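You operate a simulated robot arm through the tools that you are given. There is no shell and no other tool.

You are at the controls of a simulated robot arm. One attempt, no reset.

Task
Once the hot mark is out, lock the pads, rub the milk stain off with paste, then unlock.
Fine: use the hob sponge and put it back. What is to be rubbed or washed off counts as gone when no trace of it is left.

It is judged by the outcome, as a careful person would: the job done as asked, and still so three seconds after it is handed in. It fails if anything else is knocked over, pushed out of place, dropped, spilled or broken.

Robot
A 6-joint arm with a two-finger gripper, fixed in place. Base frame: the origin is on the floor under the middle of its stand, x ahead of it, y to its left, z up. Units: mm, degrees, N and s.
It reaches about 1637 mm from its shoulder. Its first joint turns from -166.0 to 166.0 degrees. Payload 3.43 kg.
Tool frame: the origin (TCP) lies between the finger pads and is the grasp point; the fingertips stand 20 mm ahead of it; z points along the fingers, y is the line along which they close. The gripper opens to 190 mm; its body begins 248 mm behind the TCP.
Orientation is told as [roll, pitch, yaw] about the base's x, y, z axes, in that order, counted from this pose: with the fingers straight down and closing along the base's y, the tool's x points along the base's -x, its y along +y and its z along -z.

Tools
- The arm moves only by the tool drive_tool. Its argument "increments" is a list of rows, each an object (a shift or turn left out is 0, a gripper value left out holds the last) with "slide": the shift along the base's x, y, z in mm, a list of three; "angular": the turn, a rotation vector about the base's x, y, z in degrees, a list of three; "hand": the gripper command, from -1 (shut) to 1 (fully open), values between in proportion. In form: [{"slide": [tx, ty, tz], "angular": [wx, wy, wz], "hand": hand}, ...]. A call has 1 to 20 rows; each row is the pose to reach, as a shift and turn from the pose commanded when the call began. Rows are played at 5 a second. More than 50 mm and 8.6 degrees between two rows, or a gripper value outside its range, and nothing of the call is played. A pose out of reach is approached as far as the arm can. The call stops where the force on the tool passes 90 N (or 10 N more than at its start, if that is more) or the arm is blocked; 0.2 s more then pass. The fingers move at their own pace (about 45 mm/s each) and stop on an object; they squeeze with about 30 N. The grip force told is the motor's: it shows also when the fingers shut on nothing. Time passes only in rows, and 0.2 s behind the last, so rows that repeat a pose let the fingers close. The reply holds the time, the measured pose of the TCP, the force on the tool along the base axes, the opening and the grip force, in the units named above and with some noise, with the torque about the TCP (base axes, N m) and any sound that the robot's microphone picked up, and new pictures: "show" is both (left out), scene, wrist or none.
- Cameras (640 x 400 px; columns grow to the right, rows downward): "scene" is fixed at [401.1, 498.6, 1491.7]; the picture's right is [-0.57, -0.82, 0.00], its down [-0.42, 0.29, -0.86] and it looks along [0.70, -0.49, -0.51] (base axes); focal length 361 px, centre (320, 200). "wrist" rides on the gripper at [70, -8, -288] in the tool frame; the picture's right is [0.12, 0.99, 0.00], its down [-0.96, 0.12, -0.25] and it looks along [-0.25, 0.03, 0.97] (tool axes); focal length 261 px, centre (320, 200). There is no depth. A picture from a camera that has moved, and an enlarged one, comes with that camera's place and axes in the base frame and with its lens.
- raise_lower(by): slides the trunk up (or, below 0, down) by that many mm; the arm rides with it, the base frame stays. It gives what a move gives, with no picture.
- inspect(camera, box): a new picture of the part [left, top, right, bottom] of that camera's present view, enlarged. It takes no simulated time.
- sign_off(): hands the job in; it is judged then, once.

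Places have to be worked out from the pictures, the camera data and where the tool is seen. Open the gripper and draw the arm clear of the work before you hand the job in, unless the task says otherwise.

The tools are called after "Emit:" as name(argument=value, ...) on one line, values as JSON. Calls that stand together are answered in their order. drive_tool: Moves the arm, as the interface text tells. Its arguments: {"type":"object","properties":{"increments":{"type":"array"},"show":{"type":"string","enum":["both","scene","wrist","none"]}},"required":["increments"]} The other tools are called the same way: raise_lower (by) moves the trunk up or down; inspect (camera, box) takes an enlarged picture of a part of a camera's view; sign_off () hands the job in.

At the start:

```text
t: 0.0
ee_pos: [715.5, 73.1, 1252.9]
ee_rot: [0.0, 0.0, 0.0]
force: [-1.0, -0.2, 0.1]
moment: [0.02, 0.0, 0.0]
finger_gap: 190.2
gripper_force: 0.1
trunk travel left (down, up): [-150.0, 90.0]
```

scene: 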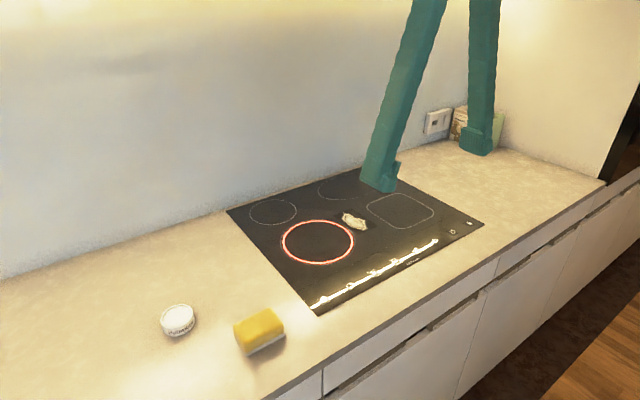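
wrist: 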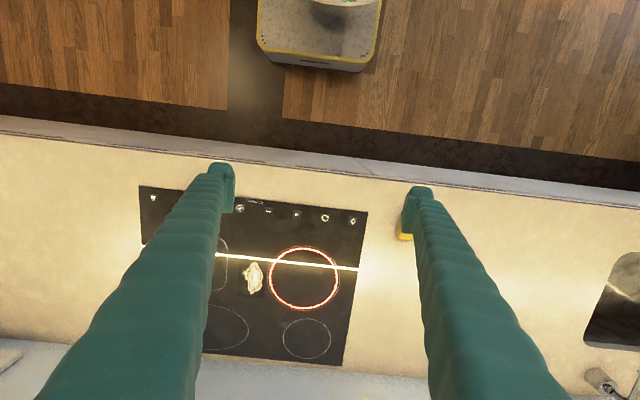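

I start by looking more closely at the hob, its panel, the sponge and the paste pot.

Emit:
inspect(camera="scene", box=[220, 160, 500, 335])

Emit:
inspect(camera="scene", box=[140, 280, 300, 380])

Emit:
inspect(camera="wrist", box=[130, 170, 380, 326])

```text
2.29 times, centred on (360, 248) of scene
camera zoom: at [401.1, 498.6, 1491.7], right [-0.57, -0.82, 0.0], down [-0.42, 0.29, -0.86], along [0.7, -0.49, -0.51], focal length 825 px, centre (229, 91)
```

zoom: 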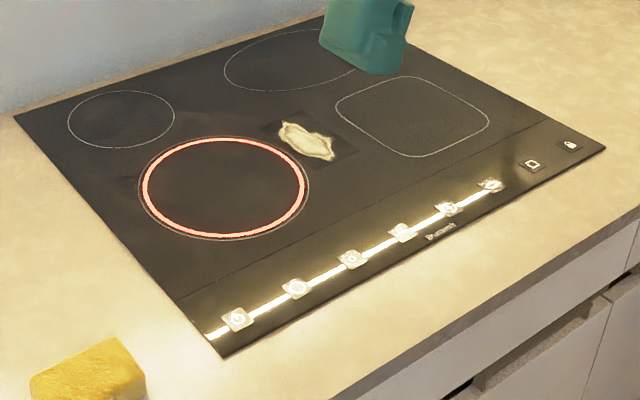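

```text
4.00 times, centred on (220, 330) of scene
camera zoom: at [401.1, 498.6, 1491.7], right [-0.57, -0.82, 0.0], down [-0.42, 0.29, -0.86], along [0.7, -0.49, -0.51], focal length 1444 px, centre (720, -320)
```

zoom: 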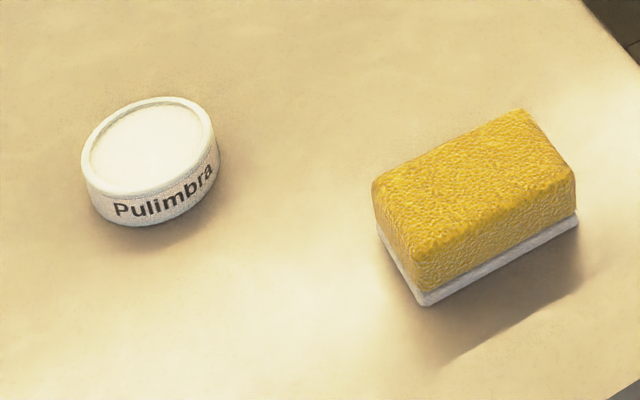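

```text
2.56 times, centred on (255, 248) of wrist
camera zoom: at [646.3, 62.9, 1539.8], right [-0.12, 0.99, 0.0], down [0.96, 0.12, 0.25], along [0.25, 0.03, -0.97], focal length 667 px, centre (486, 77)
```

zoom: 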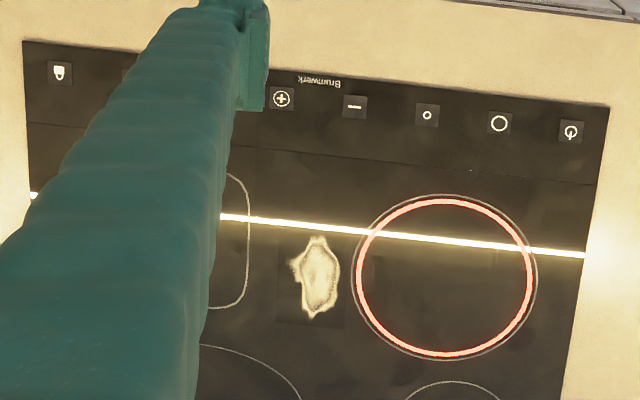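

The hob surface seems to be at about z≈911. A red ring glows on the front-left zone, the stain lies to its right, and the touch keys run along the front with a padlock key at the far right end. I move left at height so the wrist camera can look at the sponge and pot.

Emit:
drive_tool(increments=[{"slide": [0, 45, 0]}, {"slide": [0, 90, 0]}, {"slide": [0, 135, 0]}, {"slide": [0, 180, 0]}, {"slide": [0, 225, 0]}, {"slide": [0, 270, 0]}])

```text
t: 1.4
ee_pos: [715.4, 343.5, 1253.2]
ee_rot: [0.0, 0.0, 0.0]
force: [-0.7, -0.1, 0.6]
moment: [0.22, -0.07, -0.01]
finger_gap: 190.0
gripper_force: 0.0
trunk travel left (down, up): [-150.0, 90.0]
camera wrist: at [645.3, 333.8, 1539.5], right [-0.12, 0.99, 0.0], down [0.96, 0.11, 0.25], along [0.25, 0.03, -0.97], focal length 261 px, centre (320, 200)
```

scene: 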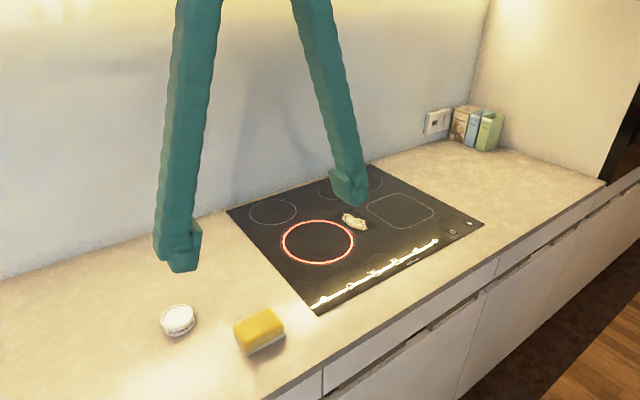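
wrist: 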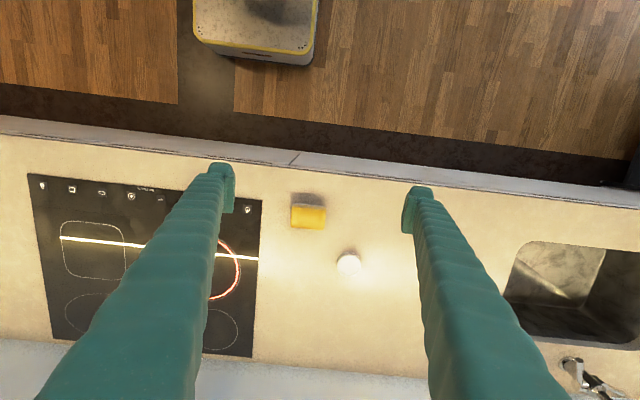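

Emit:
inspect(camera="wrist", box=[260, 170, 420, 290])

Emit:
inspect(camera="wrist", box=[20, 165, 270, 320])

Emit:
inspect(camera="scene", box=[410, 180, 500, 260])

Emit:
inspect(camera="scene", box=[300, 190, 420, 265])

```text
3.33 times, centred on (340, 230) of wrist
camera zoom: at [645.3, 333.8, 1539.5], right [-0.12, 0.99, 0.0], down [0.96, 0.11, 0.25], along [0.25, 0.03, -0.97], focal length 869 px, centre (253, 100)
```

zoom: 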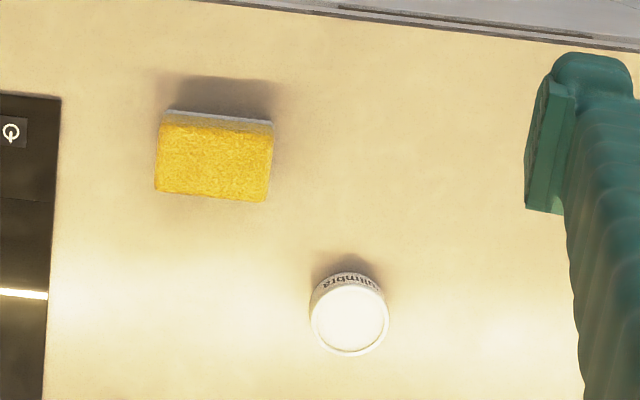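

```text
2.56 times, centred on (145, 242) of wrist
camera zoom: at [645.3, 333.8, 1539.5], right [-0.12, 0.99, 0.0], down [0.96, 0.11, 0.25], along [0.25, 0.03, -0.97], focal length 667 px, centre (768, 91)
```

zoom: 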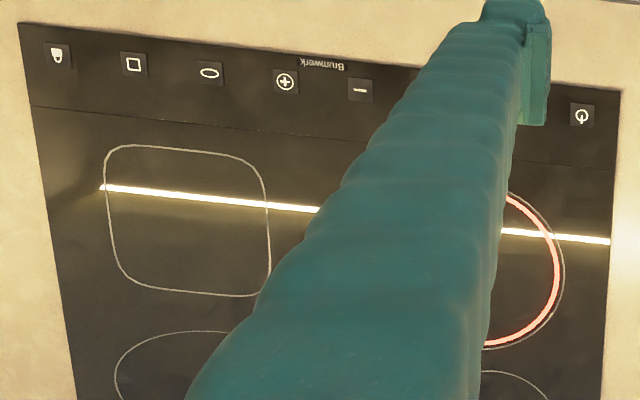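

```text
5.00 times, centred on (455, 220) of scene
camera zoom: at [401.1, 498.6, 1491.7], right [-0.57, -0.82, 0.0], down [-0.42, 0.29, -0.86], along [0.7, -0.49, -0.51], focal length 1805 px, centre (-355, 100)
```

zoom: 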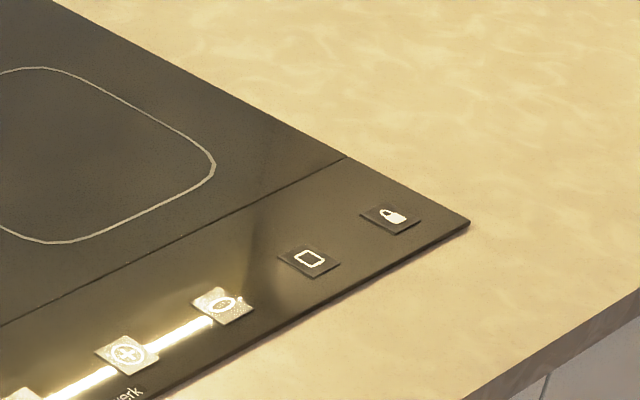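

```text
5.33 times, centred on (360, 228) of scene
camera zoom: at [401.1, 498.6, 1491.7], right [-0.57, -0.82, 0.0], down [-0.42, 0.29, -0.86], along [0.7, -0.49, -0.51], focal length 1926 px, centre (107, 53)
```

zoom: 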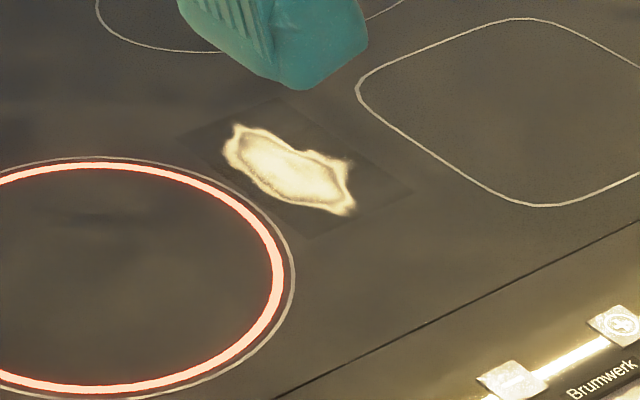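

The ring still glows red. From left to right the keys are power, zones, minus/plus, zones, and the padlock at the far right (lowest y). The sponge lies square to the base axes with its white pad down. I go closer to the pot and sponge to see whether the pot is open.

Emit:
drive_tool(increments=[{"slide": [27, 14, -27]}, {"slide": [54, 28, -54]}, {"slide": [81, 42, -81]}, {"slide": [108, 56, -108]}, {"slide": [135, 70, -135]}, {"slide": [162, 84, -162]}, {"slide": [185, 97, -190]}])

```text
t: 3.0
ee_pos: [900.5, 439.8, 1063.2]
ee_rot: [0.0, -0.2, 0.0]
force: [0.4, 0.2, 0.8]
moment: [0.09, -0.13, 0.01]
finger_gap: 190.2
gripper_force: 0.1
trunk travel left (down, up): [-150.0, 90.0]
camera wrist: at [831.0, 430.8, 1349.0], right [-0.12, 0.99, 0.0], down [0.96, 0.12, 0.25], along [0.25, 0.03, -0.97], focal length 261 px, centre (320, 200)
```

scene: 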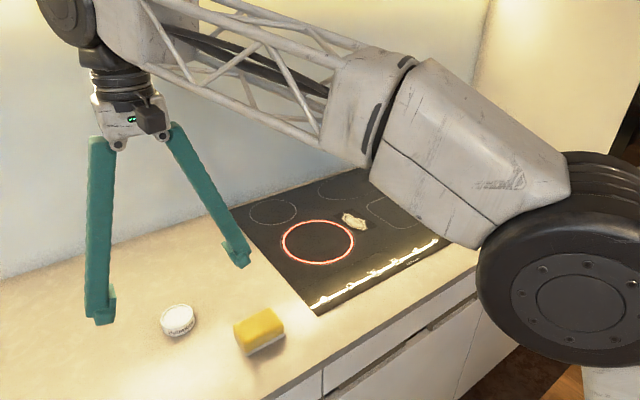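
wrist: 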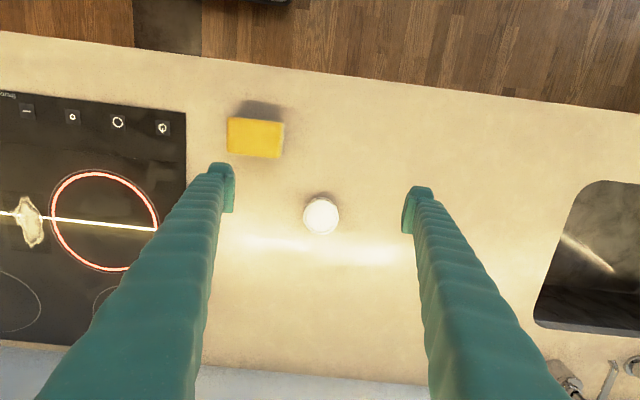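

Emit:
inspect(camera="wrist", box=[280, 170, 360, 250])

Emit:
inspect(camera="wrist", box=[200, 90, 320, 170])

Emit:
inspect(camera="wrist", box=[0, 80, 200, 260])

Emit:
inspect(camera="scene", box=[150, 290, 210, 345])

```text
5.00 times, centred on (320, 210) of wrist
camera zoom: at [831.0, 430.8, 1349.0], right [-0.12, 0.99, 0.0], down [0.96, 0.12, 0.25], along [0.25, 0.03, -0.97], focal length 1303 px, centre (320, 150)
```

zoom: 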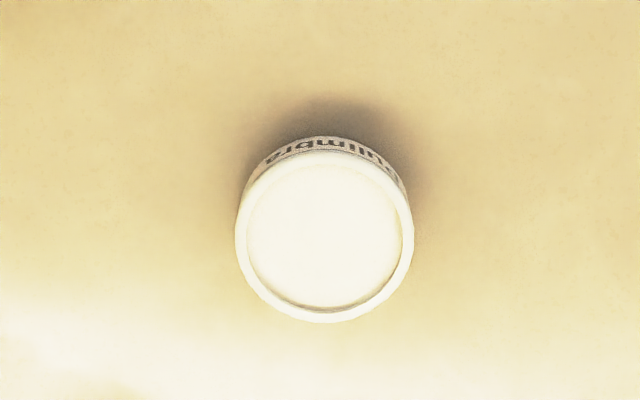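

```text
5.00 times, centred on (260, 130) of wrist
camera zoom: at [831.0, 430.8, 1349.0], right [-0.12, 0.99, 0.0], down [0.96, 0.12, 0.25], along [0.25, 0.03, -0.97], focal length 1303 px, centre (620, 550)
```

zoom: 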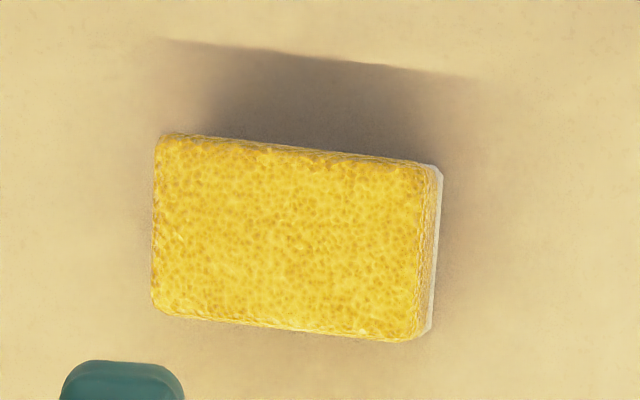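

```text
2.22 times, centred on (100, 170) of wrist
camera zoom: at [831.0, 430.8, 1349.0], right [-0.12, 0.99, 0.0], down [0.96, 0.12, 0.25], along [0.25, 0.03, -0.97], focal length 579 px, centre (809, 267)
```

zoom: 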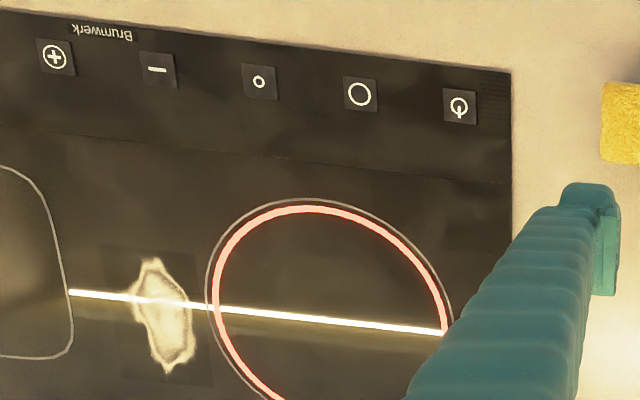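

```text
7.27 times, centred on (180, 318) of scene
camera zoom: at [401.1, 498.6, 1491.7], right [-0.57, -0.82, 0.0], down [-0.42, 0.29, -0.86], along [0.7, -0.49, -0.51], focal length 2626 px, centre (1338, -654)
```

zoom: 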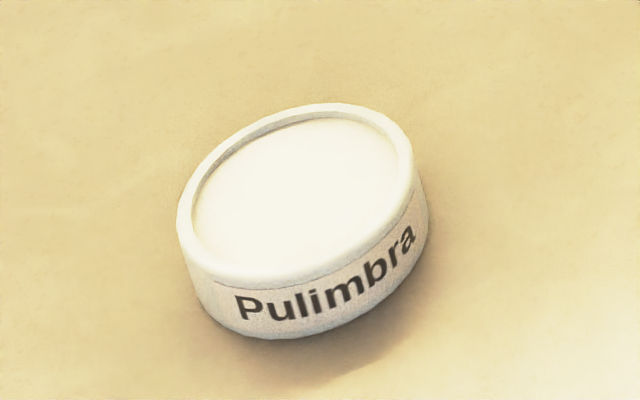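

The pot is open, with white paste just under its rim, centred near (968, 449) with the rim at about z 928. The sponge's top is about 82 × 54 mm, centred near (851, 332). The ring is still red, so I shut the fingers and cross high over to above the padlock key, which I judge to be near (852, -330). I'll watch the ring while I wait there.

Emit:
drive_tool(increments=[{"slide": [0, -30, 20], "hand": -1}, {"slide": [-5, -73, 40], "hand": -1}, {"slide": [-10, -116, 60], "hand": -1}, {"slide": [-15, -160, 80], "hand": -1}, {"slide": [-20, -204, 90], "hand": -1}, {"slide": [-25, -248, 90], "hand": -1}, {"slide": [-30, -292, 90], "hand": -1}, {"slide": [-35, -336, 90], "hand": -1}, {"slide": [-40, -380, 90], "hand": -1}, {"slide": [-45, -424, 90], "hand": -1}, {"slide": [-50, -468, 90], "hand": -1}, {"slide": [-55, -512, 90], "hand": -1}, {"slide": [-60, -556, 90], "hand": -1}, {"slide": [-60, -600, 90], "hand": -1}, {"slide": [-60, -644, 90], "hand": -1}, {"slide": [-60, -688, 90], "hand": -1}, {"slide": [-60, -732, 90], "hand": -1}, {"slide": [-60, -770, 90], "hand": -1}])

```text
t: 6.8
ee_pos: [842.3, -329.7, 1154.2]
ee_rot: [0.0, 0.0, 0.0]
force: [-0.5, 0.5, 0.9]
moment: [-0.13, -0.03, -0.02]
finger_gap: 0.0
gripper_force: 30.4
trunk travel left (down, up): [-150.0, 90.0]
camera wrist: at [772.3, -339.5, 1440.5], right [-0.12, 0.99, 0.0], down [0.96, 0.12, 0.25], along [0.25, 0.03, -0.97], focal length 261 px, centre (320, 200)
```

scene: 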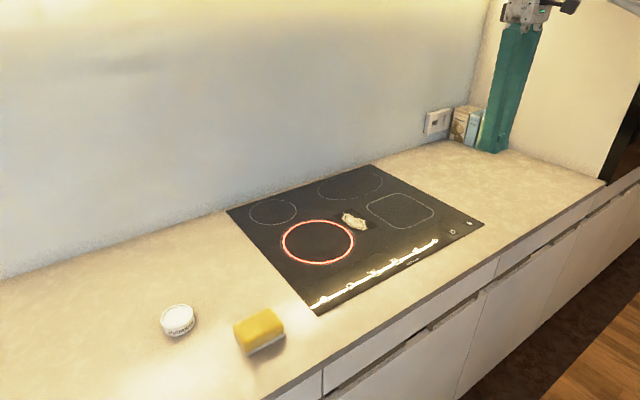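
wrist: 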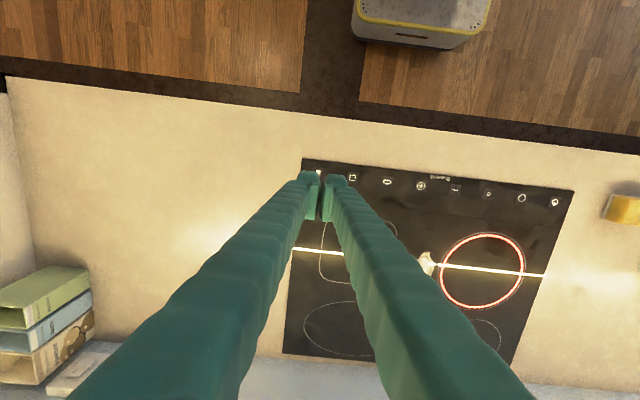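

Emit:
inspect(camera="wrist", box=[280, 150, 400, 225])

Emit:
inspect(camera="scene", box=[270, 205, 370, 275])

```text
5.33 times, centred on (340, 188) of wrist
camera zoom: at [772.3, -339.5, 1440.5], right [-0.12, 0.99, 0.0], down [0.96, 0.12, 0.25], along [0.25, 0.03, -0.97], focal length 1390 px, centre (213, 267)
```

zoom: 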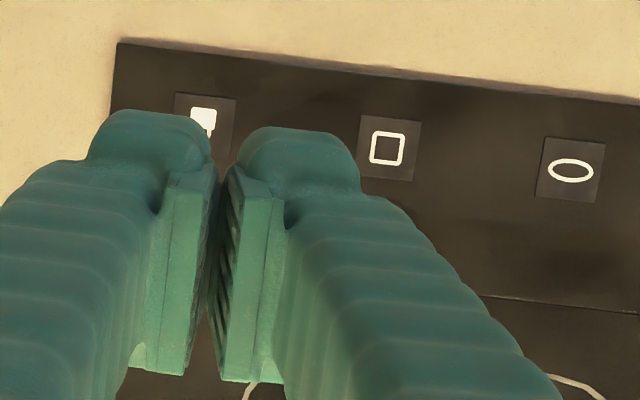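

```text
5.71 times, centred on (320, 240) of scene
camera zoom: at [401.1, 498.6, 1491.7], right [-0.57, -0.82, 0.0], down [-0.42, 0.29, -0.86], along [0.7, -0.49, -0.51], focal length 2063 px, centre (320, -29)
```

zoom: 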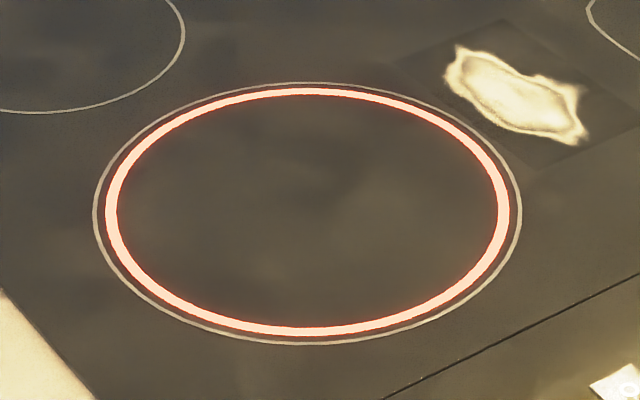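

The ring is still fully lit. I place the padlock key's centre at about (854, -332). I lower the closed fingers to a hover about 45 mm above it and let time pass.

Emit:
drive_tool(increments=[{"slide": [4, -1, -40]}, {"slide": [8, -2, -80]}, {"slide": [12, -2, -120]}, {"slide": [12, -2, -155]}, {"slide": [12, -2, -178]}, {"slide": [12, -2, -178]}, {"slide": [12, -2, -178]}, {"slide": [12, -2, -178]}, {"slide": [12, -2, -178]}, {"slide": [12, -2, -178]}, {"slide": [12, -2, -178]}, {"slide": [12, -2, -178]}, {"slide": [12, -2, -178]}, {"slide": [12, -2, -178]}, {"slide": [12, -2, -178]}, {"slide": [12, -2, -178]}, {"slide": [12, -2, -178]}, {"slide": [12, -2, -178]}, {"slide": [12, -2, -178]}, {"slide": [12, -2, -178]}])

```text
t: 11.0
ee_pos: [853.2, -332.7, 973.6]
ee_rot: [0.0, -0.1, 0.0]
force: [-0.1, 0.0, 0.8]
moment: [0.0, 0.03, 0.01]
finger_gap: 0.2
gripper_force: 29.9
trunk travel left (down, up): [-150.0, 90.0]
camera wrist: at [783.3, -342.1, 1260.3], right [-0.12, 0.99, 0.0], down [0.96, 0.12, 0.25], along [0.25, 0.03, -0.97], focal length 261 px, centre (320, 200)
```

scene: 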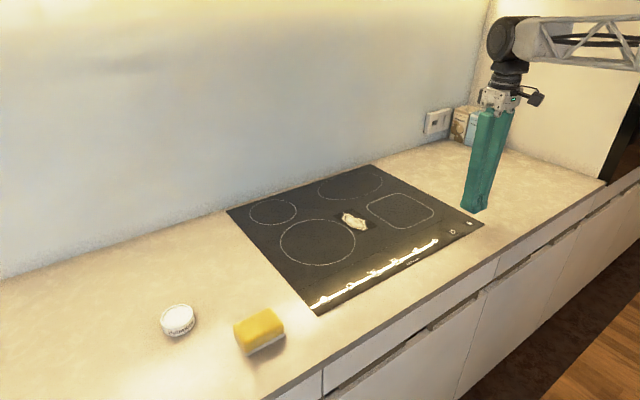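
wrist: 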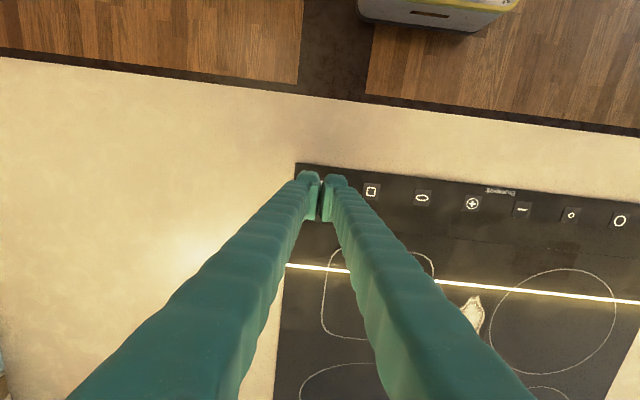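

The ring now looks dark; I check it and the fingertips over the key up close.

Emit:
inspect(camera="scene", box=[220, 160, 500, 335])

Emit:
inspect(camera="scene", box=[430, 180, 510, 240])

Emit:
inspect(camera="wrist", box=[280, 150, 400, 225])

```text
2.29 times, centred on (360, 248) of scene
camera zoom: at [401.1, 498.6, 1491.7], right [-0.57, -0.82, 0.0], down [-0.42, 0.29, -0.86], along [0.7, -0.49, -0.51], focal length 825 px, centre (229, 91)
```

zoom: 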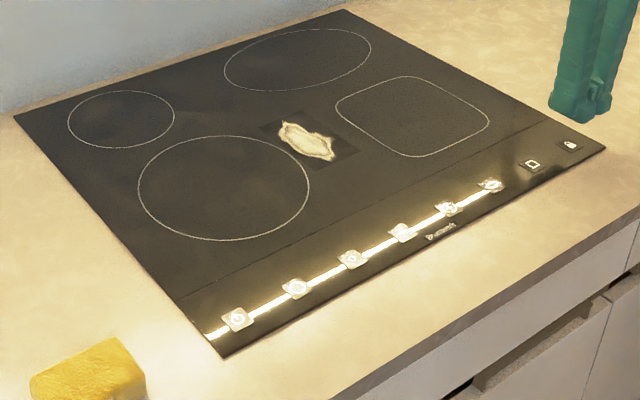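

```text
6.67 times, centred on (470, 210) of scene
camera zoom: at [401.1, 498.6, 1491.7], right [-0.57, -0.82, 0.0], down [-0.42, 0.29, -0.86], along [0.7, -0.49, -0.51], focal length 2407 px, centre (-680, 133)
```

zoom: 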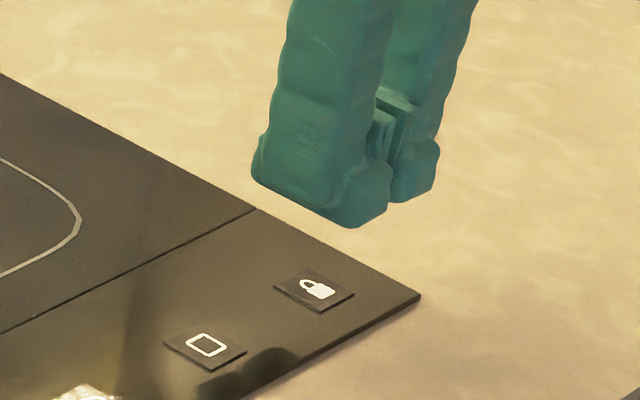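

```text
5.33 times, centred on (340, 188) of wrist
camera zoom: at [783.3, -342.1, 1260.3], right [-0.12, 0.99, 0.0], down [0.96, 0.12, 0.25], along [0.25, 0.03, -0.97], focal length 1390 px, centre (213, 267)
```

zoom: 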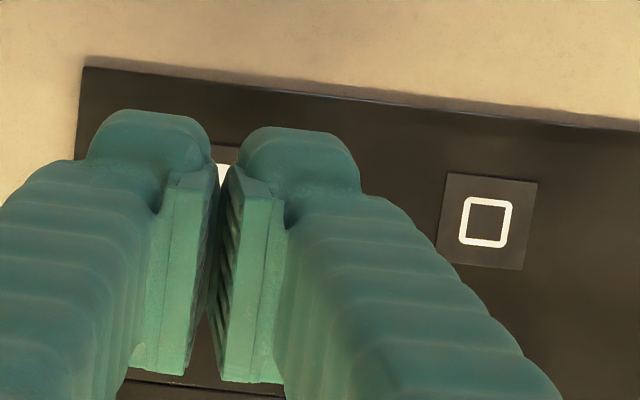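

The hot mark is out: only the thin white outline is left. I lower the fingers carefully toward the padlock key.

Emit:
drive_tool(increments=[{"slide": [1, 0, -15]}, {"slide": [1, 0, -26]}, {"slide": [1, 0, -32]}, {"slide": [1, 0, -35]}, {"slide": [1, 0, -35]}])

```text
t: 12.2
ee_pos: [854.3, -333.6, 939.2]
ee_rot: [0.0, -0.1, 0.0]
force: [0.3, -0.1, 0.4]
moment: [-0.01, 0.0, -0.01]
finger_gap: 0.0
gripper_force: 30.4
trunk travel left (down, up): [-150.0, 90.0]
camera wrist: at [783.9, -343.0, 1226.4], right [-0.12, 0.99, 0.0], down [0.96, 0.12, 0.25], along [0.25, 0.03, -0.97], focal length 261 px, centre (320, 200)
```

scene: 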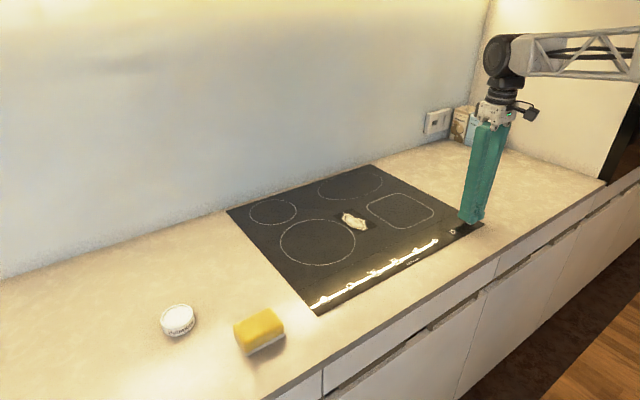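
wrist: 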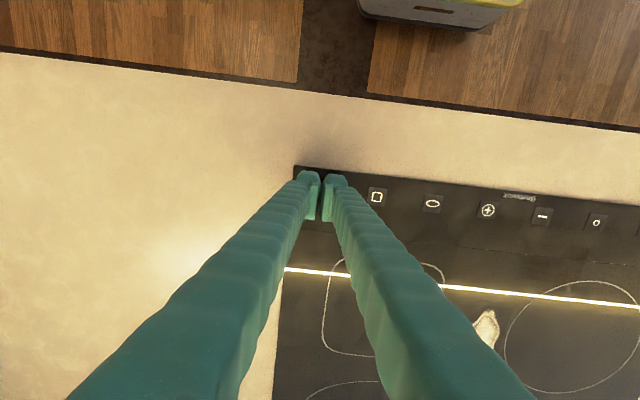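

Emit:
inspect(camera="scene", box=[430, 180, 510, 240])

Emit:
inspect(camera="wrist", box=[280, 150, 400, 225])

```text
6.67 times, centred on (470, 210) of scene
camera zoom: at [401.1, 498.6, 1491.7], right [-0.57, -0.82, 0.0], down [-0.42, 0.29, -0.86], along [0.7, -0.49, -0.51], focal length 2407 px, centre (-680, 133)
```

zoom: 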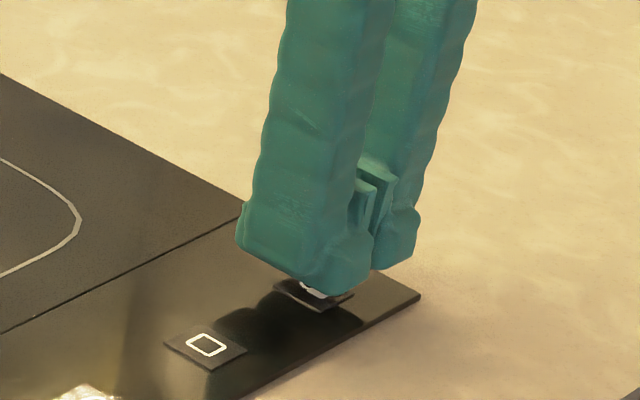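

```text
5.33 times, centred on (340, 188) of wrist
camera zoom: at [783.9, -343.0, 1226.4], right [-0.12, 0.99, 0.0], down [0.96, 0.12, 0.25], along [0.25, 0.03, -0.97], focal length 1390 px, centre (213, 267)
```

zoom: 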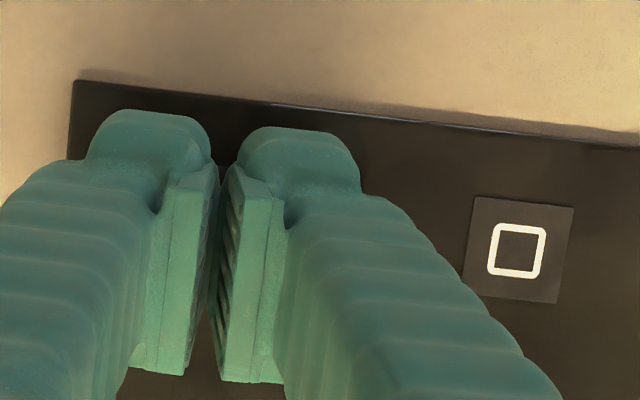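

The fingertips hover just above the padlock icon, about 8 mm up by my estimate. I go down in small steps, watching the force.

Emit:
drive_tool(increments=[{"slide": [0, 0, -2]}, {"slide": [0, 0, -4]}, {"slide": [0, 0, -5]}], show="none")

```text
t: 13.0
ee_pos: [854.7, -333.4, 935.5]
ee_rot: [0.0, 0.1, 0.0]
force: [-0.5, 0.6, -0.2]
moment: [0.0, -0.02, -0.02]
finger_gap: 0.0
gripper_force: 29.9
trunk travel left (down, up): [-150.0, 90.0]
```

Emit:
drive_tool(increments=[{"slide": [0, 0, -1]}, {"slide": [0, 0, -2]}, {"slide": [0, 0, -2]}], show="none")

```text
t: 13.8
ee_pos: [855.0, -333.1, 933.0]
ee_rot: [0.0, 0.0, 0.0]
force: [0.7, -0.6, -0.8]
moment: [0.0, 0.0, -0.04]
finger_gap: 0.1
gripper_force: 30.0
trunk travel left (down, up): [-150.0, 90.0]
```

Emit:
drive_tool(increments=[{"slide": [0, 0, -1]}, {"slide": [0, 0, -2]}, {"slide": [0, 0, -2]}], show="scene")

Emit:
inspect(camera="scene", box=[430, 180, 510, 240])

```text
t: 14.6
ee_pos: [854.5, -333.1, 930.2]
ee_rot: [0.0, 0.0, -0.1]
force: [0.6, -0.4, -0.2]
moment: [-0.03, 0.02, -0.01]
finger_gap: 0.2
gripper_force: 30.3
trunk travel left (down, up): [-150.0, 90.0]
```

scene: 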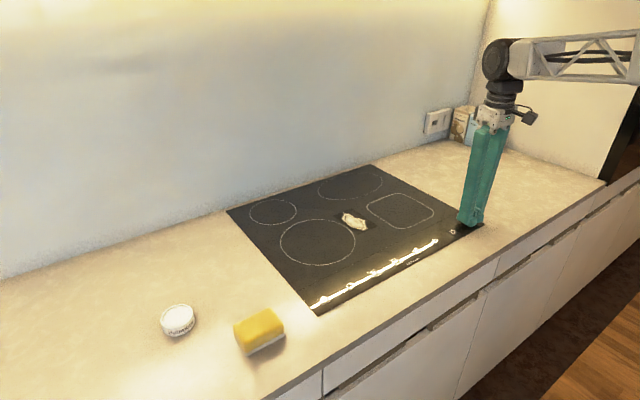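

```text
6.67 times, centred on (470, 210) of scene
camera zoom: at [401.1, 498.6, 1491.7], right [-0.57, -0.82, 0.0], down [-0.42, 0.29, -0.86], along [0.7, -0.49, -0.51], focal length 2407 px, centre (-680, 133)
```

zoom: 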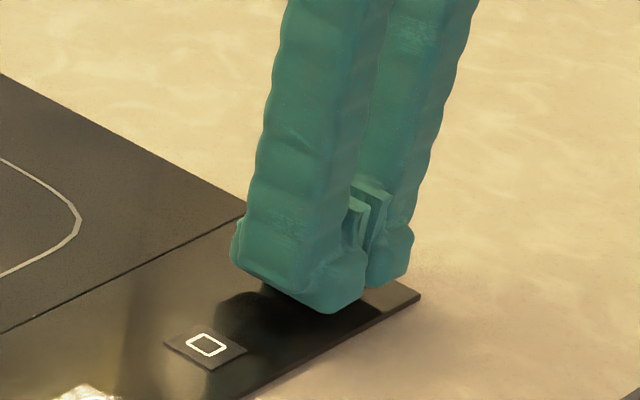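

Still no contact; the reflection shows a small gap left. I go on down by small steps.

Emit:
drive_tool(increments=[{"slide": [0, 0, -1]}, {"slide": [0, 0, -2]}, {"slide": [0, 0, -2]}], show="none")

```text
t: 15.4
ee_pos: [854.3, -332.8, 929.3]
ee_rot: [0.0, 0.0, 0.0]
force: [0.2, 0.4, -0.1]
moment: [0.02, -0.01, -0.01]
finger_gap: 0.1
gripper_force: 30.0
trunk travel left (down, up): [-150.0, 90.0]
```

Emit:
drive_tool(increments=[{"slide": [0, 0, -1]}, {"slide": [0, 0, -2]}, {"slide": [0, 0, -2]}], show="none")

```text
t: 16.2
ee_pos: [854.1, -333.7, 927.5]
ee_rot: [0.0, 0.0, 0.0]
force: [-0.3, -0.2, 0.3]
moment: [0.0, 0.02, -0.02]
finger_gap: 0.0
gripper_force: 30.1
trunk travel left (down, up): [-150.0, 90.0]
```

Emit:
drive_tool(increments=[{"slide": [0, 0, -1]}, {"slide": [0, 0, -1.5]}, {"slide": [0, 0, -1.5]}], show="scene")

Emit:
inspect(camera="scene", box=[440, 190, 500, 240])

```text
t: 17.0
ee_pos: [853.7, -333.9, 925.6]
ee_rot: [0.0, -0.2, 0.0]
force: [0.0, -0.1, -0.4]
moment: [-0.01, 0.0, 0.0]
finger_gap: 0.1
gripper_force: 29.7
trunk travel left (down, up): [-150.0, 90.0]
```

scene: 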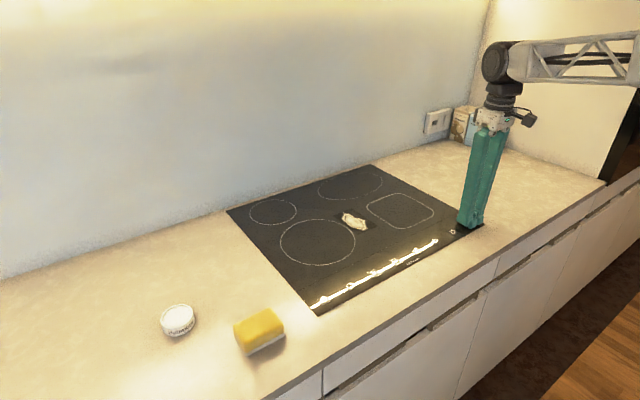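

```text
8.00 times, centred on (470, 215) of scene
camera zoom: at [401.1, 498.6, 1491.7], right [-0.57, -0.82, 0.0], down [-0.42, 0.29, -0.86], along [0.7, -0.49, -0.51], focal length 2888 px, centre (-880, 80)
```

zoom: 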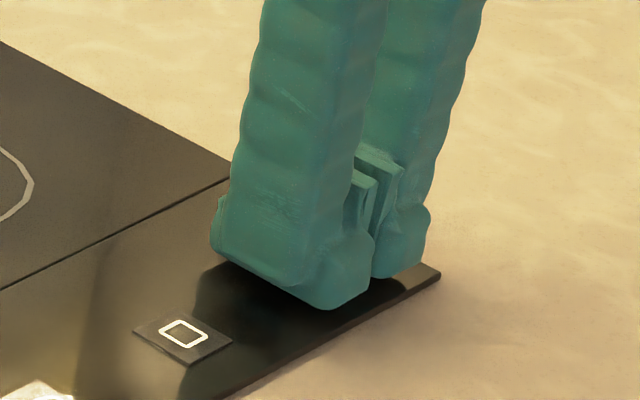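

Emit:
drive_tool(increments=[{"slide": [0, 0, -1]}, {"slide": [0, 0, -1.5]}, {"slide": [0, 0, -1.5]}], show="none")

```text
t: 17.8
ee_pos: [854.0, -332.4, 922.7]
ee_rot: [0.0, -0.1, 0.0]
force: [-0.1, -0.6, 0.5]
moment: [0.02, -0.01, 0.0]
finger_gap: 5.8
gripper_force: 34.4
trunk travel left (down, up): [-150.0, 90.0]
```

The finger gap jumped to 5.8 mm, so something has made contact. I look before going further.

Emit:
inspect(camera="scene", box=[440, 190, 500, 240])

Emit:
inspect(camera="wrist", box=[270, 150, 400, 231])

```text
8.00 times, centred on (470, 215) of scene
camera zoom: at [401.1, 498.6, 1491.7], right [-0.57, -0.82, 0.0], down [-0.42, 0.29, -0.86], along [0.7, -0.49, -0.51], focal length 2888 px, centre (-880, 80)
```

zoom: 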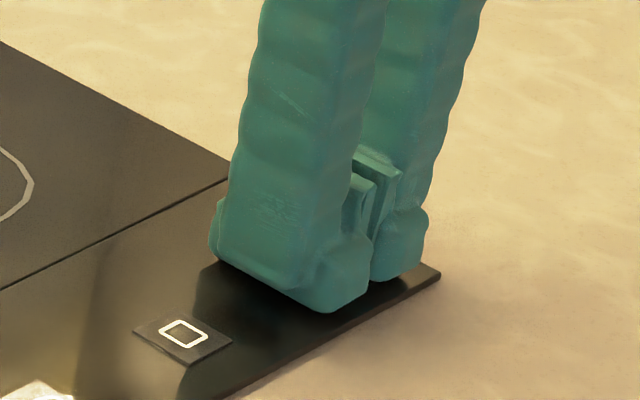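

```text
4.92 times, centred on (335, 190) of wrist
camera zoom: at [784.1, -342.5, 1210.7], right [-0.12, 0.99, 0.0], down [0.96, 0.12, 0.25], along [0.25, 0.03, -0.97], focal length 1283 px, centre (246, 247)
```

zoom: 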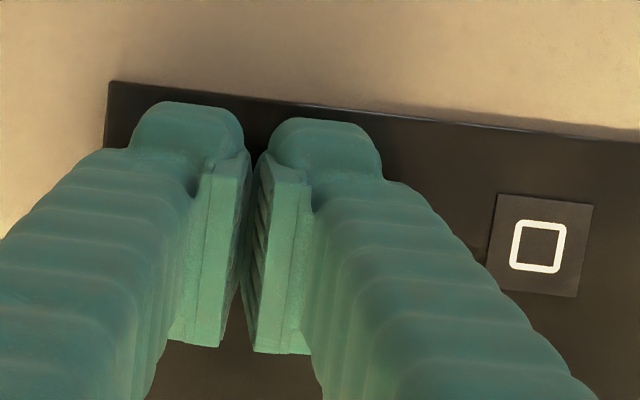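

Emit:
drive_tool(increments=[{"slide": [0, 0, 0]}, {"slide": [0, 0, 0]}, {"slide": [0, 0, 0]}], show="none")

```text
t: 18.6
ee_pos: [853.8, -334.3, 924.3]
ee_rot: [-0.1, 0.1, 0.0]
force: [0.2, 0.0, 0.8]
moment: [0.0, 0.02, -0.01]
finger_gap: 6.1
gripper_force: 34.4
trunk travel left (down, up): [-150.0, 90.0]
```

Emit:
drive_tool(increments=[{"slide": [0, 0, -0.5]}, {"slide": [0, 0, -1]}, {"slide": [0, 0, -1]}, {"slide": [0, 0, -1]}], show="none")

```text
t: 19.6
ee_pos: [854.4, -333.0, 924.2]
ee_rot: [0.1, 0.0, 0.0]
force: [-2.3, -0.8, 5.8]
moment: [0.02, 0.1, 0.04]
finger_gap: 6.0
gripper_force: 34.6
trunk travel left (down, up): [-150.0, 90.0]
```

Contact at about 6 N. I hold here and check for a beep or a lamp.

Emit:
drive_tool(increments=[{"slide": [0, 0, 0]}, {"slide": [0, 0, 0]}, {"slide": [0, 0, 0]}, {"slide": [0, 0, 0]}, {"slide": [0, 0, 0]}], show="both")

Emit:
inspect(camera="scene", box=[380, 180, 500, 255])

```text
t: 20.8
ee_pos: [854.0, -333.4, 923.7]
ee_rot: [0.0, 0.0, 0.0]
force: [-2.4, -1.5, 8.0]
moment: [-0.03, 0.04, -0.04]
finger_gap: 5.9
gripper_force: 34.1
trunk travel left (down, up): [-150.0, 90.0]
camera wrist: at [784.1, -342.4, 1210.3], right [-0.12, 0.99, 0.0], down [0.96, 0.12, 0.25], along [0.25, 0.03, -0.97], focal length 261 px, centre (320, 200)
```

scene: 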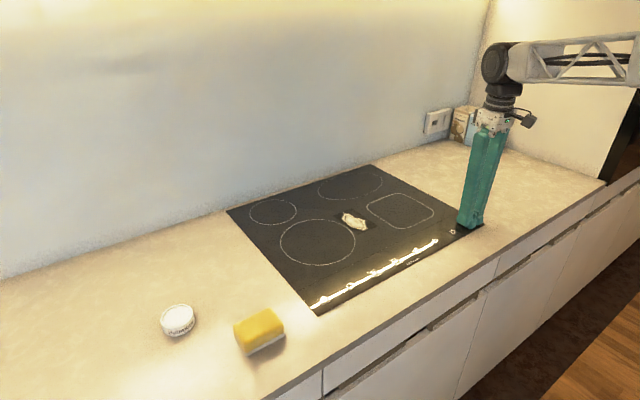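
wrist: 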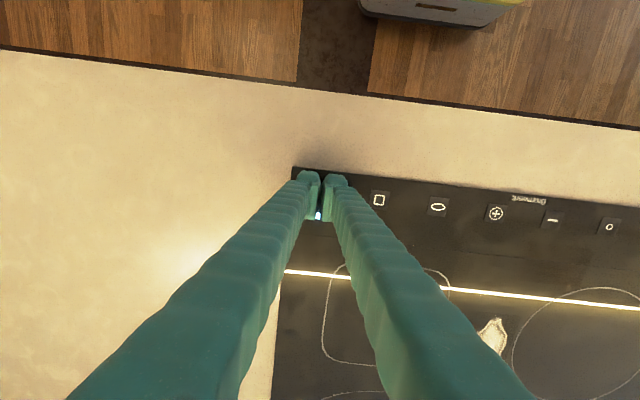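

```text
5.33 times, centred on (440, 218) of scene
camera zoom: at [401.1, 498.6, 1491.7], right [-0.57, -0.82, 0.0], down [-0.42, 0.29, -0.86], along [0.7, -0.49, -0.51], focal length 1926 px, centre (-320, 107)
```

zoom: 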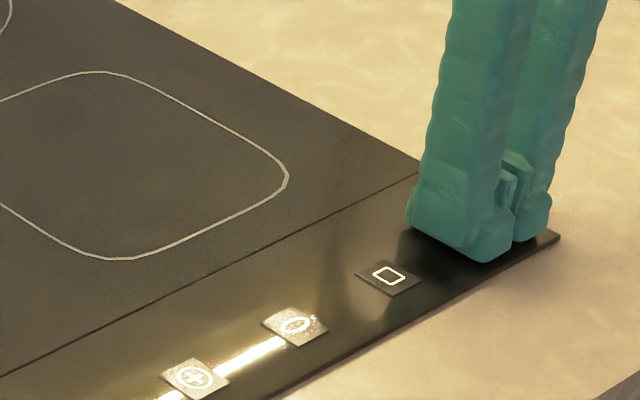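

A bluish-white light seems to show between the fingers in the wrist view; I zoom in.

Emit:
inspect(camera="wrist", box=[290, 180, 350, 230])

```text
8.00 times, centred on (320, 205) of wrist
camera zoom: at [784.1, -342.4, 1210.3], right [-0.12, 0.99, 0.0], down [0.96, 0.12, 0.25], along [0.25, 0.03, -0.97], focal length 2085 px, centre (320, 160)
```

zoom: 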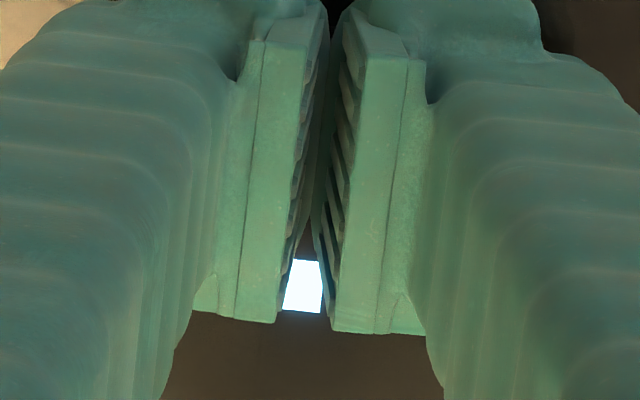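

A lock lamp lit behind the key. I lift straight off and confirm the state.

Emit:
drive_tool(increments=[{"slide": [0, 0, 5]}, {"slide": [0, 0, 20]}, {"slide": [0, 0, 50]}, {"slide": [0, 0, 90]}, {"slide": [0, 0, 90]}], show="both")

Emit:
inspect(camera="scene", box=[380, 180, 500, 255])

Emit:
inspect(camera="wrist", box=[270, 150, 400, 231])

```text
t: 22.0
ee_pos: [853.0, -333.2, 1012.0]
ee_rot: [0.0, 0.0, 0.1]
force: [-0.5, 0.0, 0.1]
moment: [-0.01, 0.01, 0.0]
finger_gap: 0.0
gripper_force: 34.6
trunk travel left (down, up): [-150.0, 90.0]
camera wrist: at [783.1, -343.5, 1298.7], right [-0.12, 0.99, 0.0], down [0.96, 0.12, 0.25], along [0.25, 0.03, -0.97], focal length 261 px, centre (320, 200)
```

scene: 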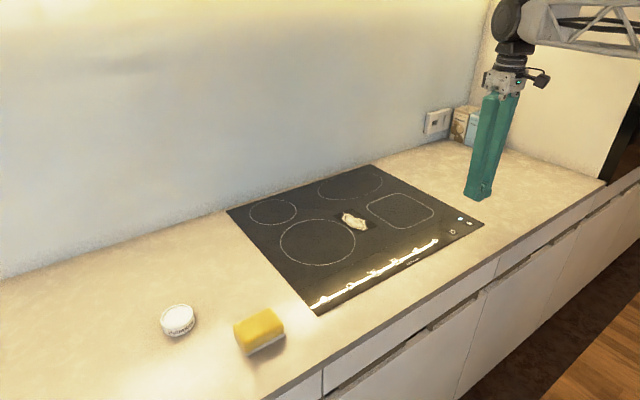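
wrist: 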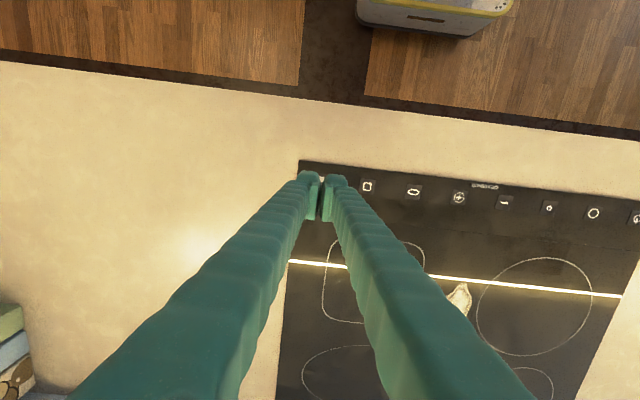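

```text
5.33 times, centred on (440, 218) of scene
camera zoom: at [401.1, 498.6, 1491.7], right [-0.57, -0.82, 0.0], down [-0.42, 0.29, -0.86], along [0.7, -0.49, -0.51], focal length 1926 px, centre (-320, 107)
```

zoom: 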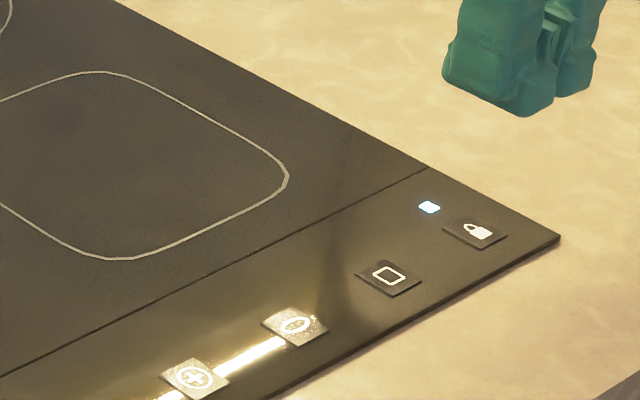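

```text
4.92 times, centred on (335, 190) of wrist
camera zoom: at [783.1, -343.5, 1298.7], right [-0.12, 0.99, 0.0], down [0.96, 0.12, 0.25], along [0.25, 0.03, -0.97], focal length 1283 px, centre (246, 247)
```

zoom: 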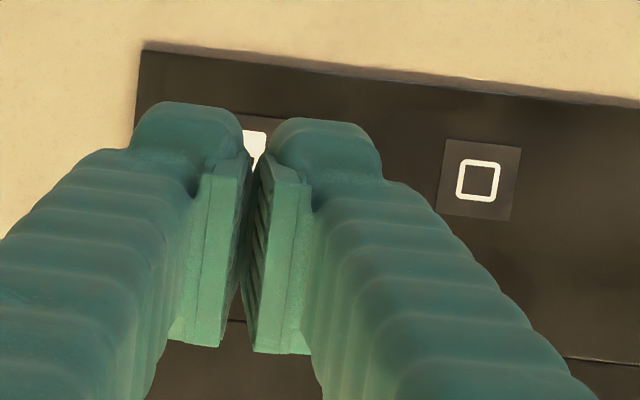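

Locked: a white lamp is lit by the padlock. Contact came at TCP z≈923.5, which puts the glass at z≈903.5. I now travel high to above the sponge, judged to be near (852, 328), with the fingers part open, to see it square from above.

Emit:
drive_tool(increments=[{"slide": [0, 30, 30], "hand": 0.3}, {"slide": [0, 75, 60], "hand": 0.3}, {"slide": [0, 120, 70], "hand": 0.3}, {"slide": [0, 165, 70], "hand": 0.3}, {"slide": [0, 210, 70], "hand": 0.3}, {"slide": [0, 255, 70], "hand": 0.3}, {"slide": [0, 300, 70], "hand": 0.3}, {"slide": [0, 345, 70], "hand": 0.3}, {"slide": [0, 390, 70], "hand": 0.3}, {"slide": [0, 435, 70], "hand": 0.3}, {"slide": [0, 480, 70], "hand": 0.3}, {"slide": [0, 525, 70], "hand": 0.3}, {"slide": [0, 570, 65], "hand": 0.3}, {"slide": [0, 615, 55], "hand": 0.3}, {"slide": [-1, 661, 48], "hand": 0.3}, {"slide": [-1, 661, 48], "hand": 0.3}], show="both")

Emit:
inspect(camera="wrist", box=[220, 120, 420, 245])

Emit:
inspect(camera="scene", box=[220, 290, 320, 360])

```text
refused: row 2 steps farther than a row can; nothing moved
```

```text
3.20 times, centred on (320, 182) of wrist
camera zoom: at [783.1, -343.5, 1298.7], right [-0.12, 0.99, 0.0], down [0.96, 0.12, 0.25], along [0.25, 0.03, -0.97], focal length 834 px, centre (320, 256)
```

zoom: 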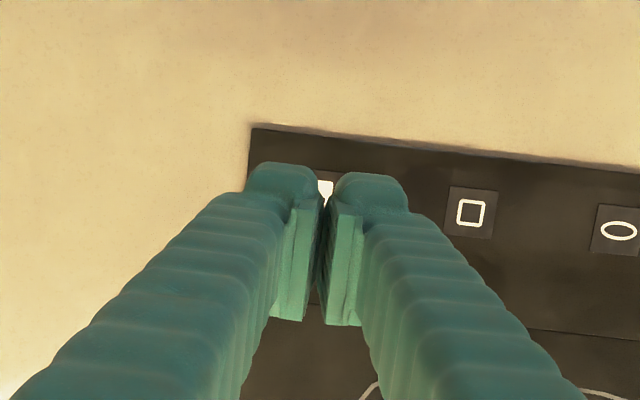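

```text
5.71 times, centred on (270, 325) of scene
camera zoom: at [401.1, 498.6, 1491.7], right [-0.57, -0.82, 0.0], down [-0.42, 0.29, -0.86], along [0.7, -0.49, -0.51], focal length 2063 px, centre (606, -514)
```

zoom: 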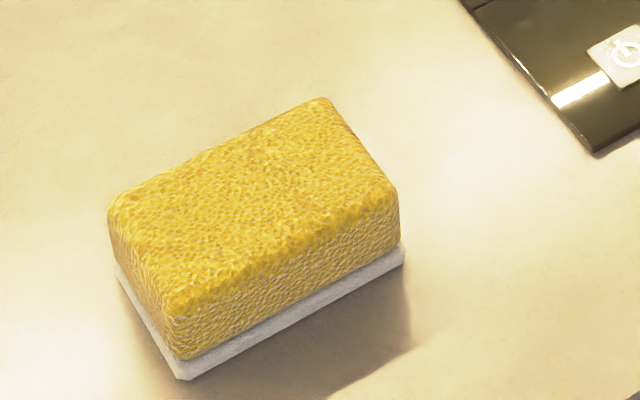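

The zoom shows the sponge is about 32 mm high, with a thin white pad below. My last move was refused for too long a step, so I repeat it with shorter ones.

Emit:
drive_tool(increments=[{"slide": [0, 25, 30], "hand": 0.3}, {"slide": [0, 60, 60], "hand": 0.3}, {"slide": [0, 102, 70], "hand": 0.3}, {"slide": [0, 146, 70], "hand": 0.3}, {"slide": [0, 190, 70], "hand": 0.3}, {"slide": [0, 234, 70], "hand": 0.3}, {"slide": [0, 278, 70], "hand": 0.3}, {"slide": [0, 322, 70], "hand": 0.3}, {"slide": [0, 366, 70], "hand": 0.3}, {"slide": [0, 410, 70], "hand": 0.3}, {"slide": [0, 454, 70], "hand": 0.3}, {"slide": [0, 498, 70], "hand": 0.3}, {"slide": [0, 542, 70], "hand": 0.3}, {"slide": [0, 586, 65], "hand": 0.3}, {"slide": [0, 628, 55], "hand": 0.3}, {"slide": [-1, 661, 48], "hand": 0.3}, {"slide": [-1, 661, 48], "hand": 0.3}], show="both")

Emit:
inspect(camera="wrist", box=[220, 120, 420, 245])

```text
t: 25.6
ee_pos: [853.1, 329.0, 1060.5]
ee_rot: [0.0, 0.0, 0.0]
force: [0.2, 0.2, 0.7]
moment: [-0.01, 0.01, 0.0]
finger_gap: 123.6
gripper_force: 0.1
trunk travel left (down, up): [-150.0, 90.0]
camera wrist: at [783.8, 320.5, 1346.8], right [-0.12, 0.99, 0.0], down [0.96, 0.12, 0.25], along [0.25, 0.03, -0.97], focal length 261 px, centre (320, 200)
```

scene: 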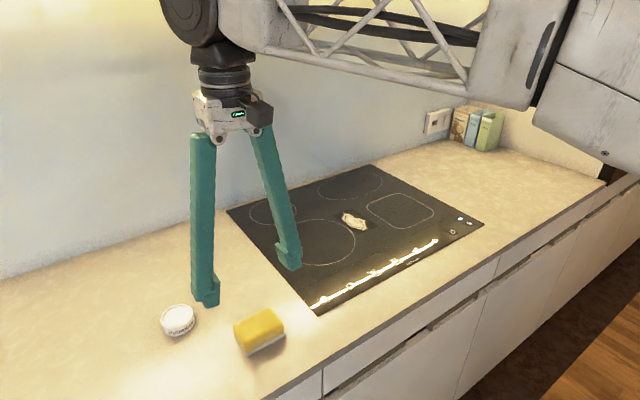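
wrist: 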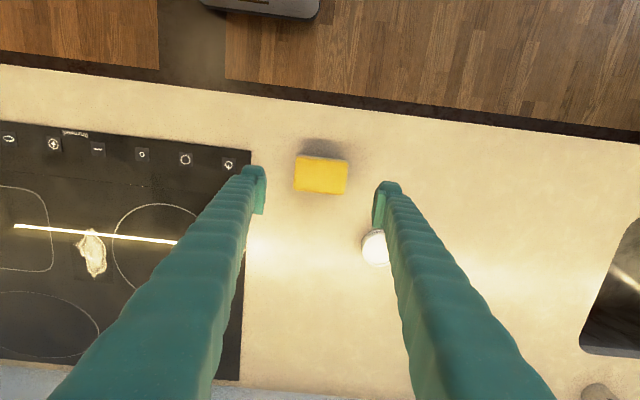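

```text
3.20 times, centred on (320, 182) of wrist
camera zoom: at [783.8, 320.5, 1346.8], right [-0.12, 0.99, 0.0], down [0.96, 0.12, 0.25], along [0.25, 0.03, -0.97], focal length 834 px, centre (320, 256)
```

zoom: 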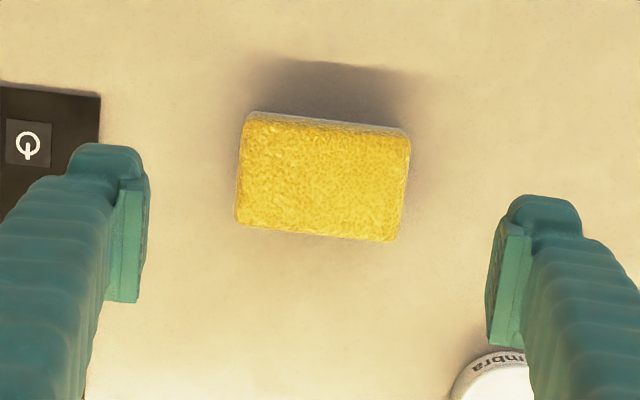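

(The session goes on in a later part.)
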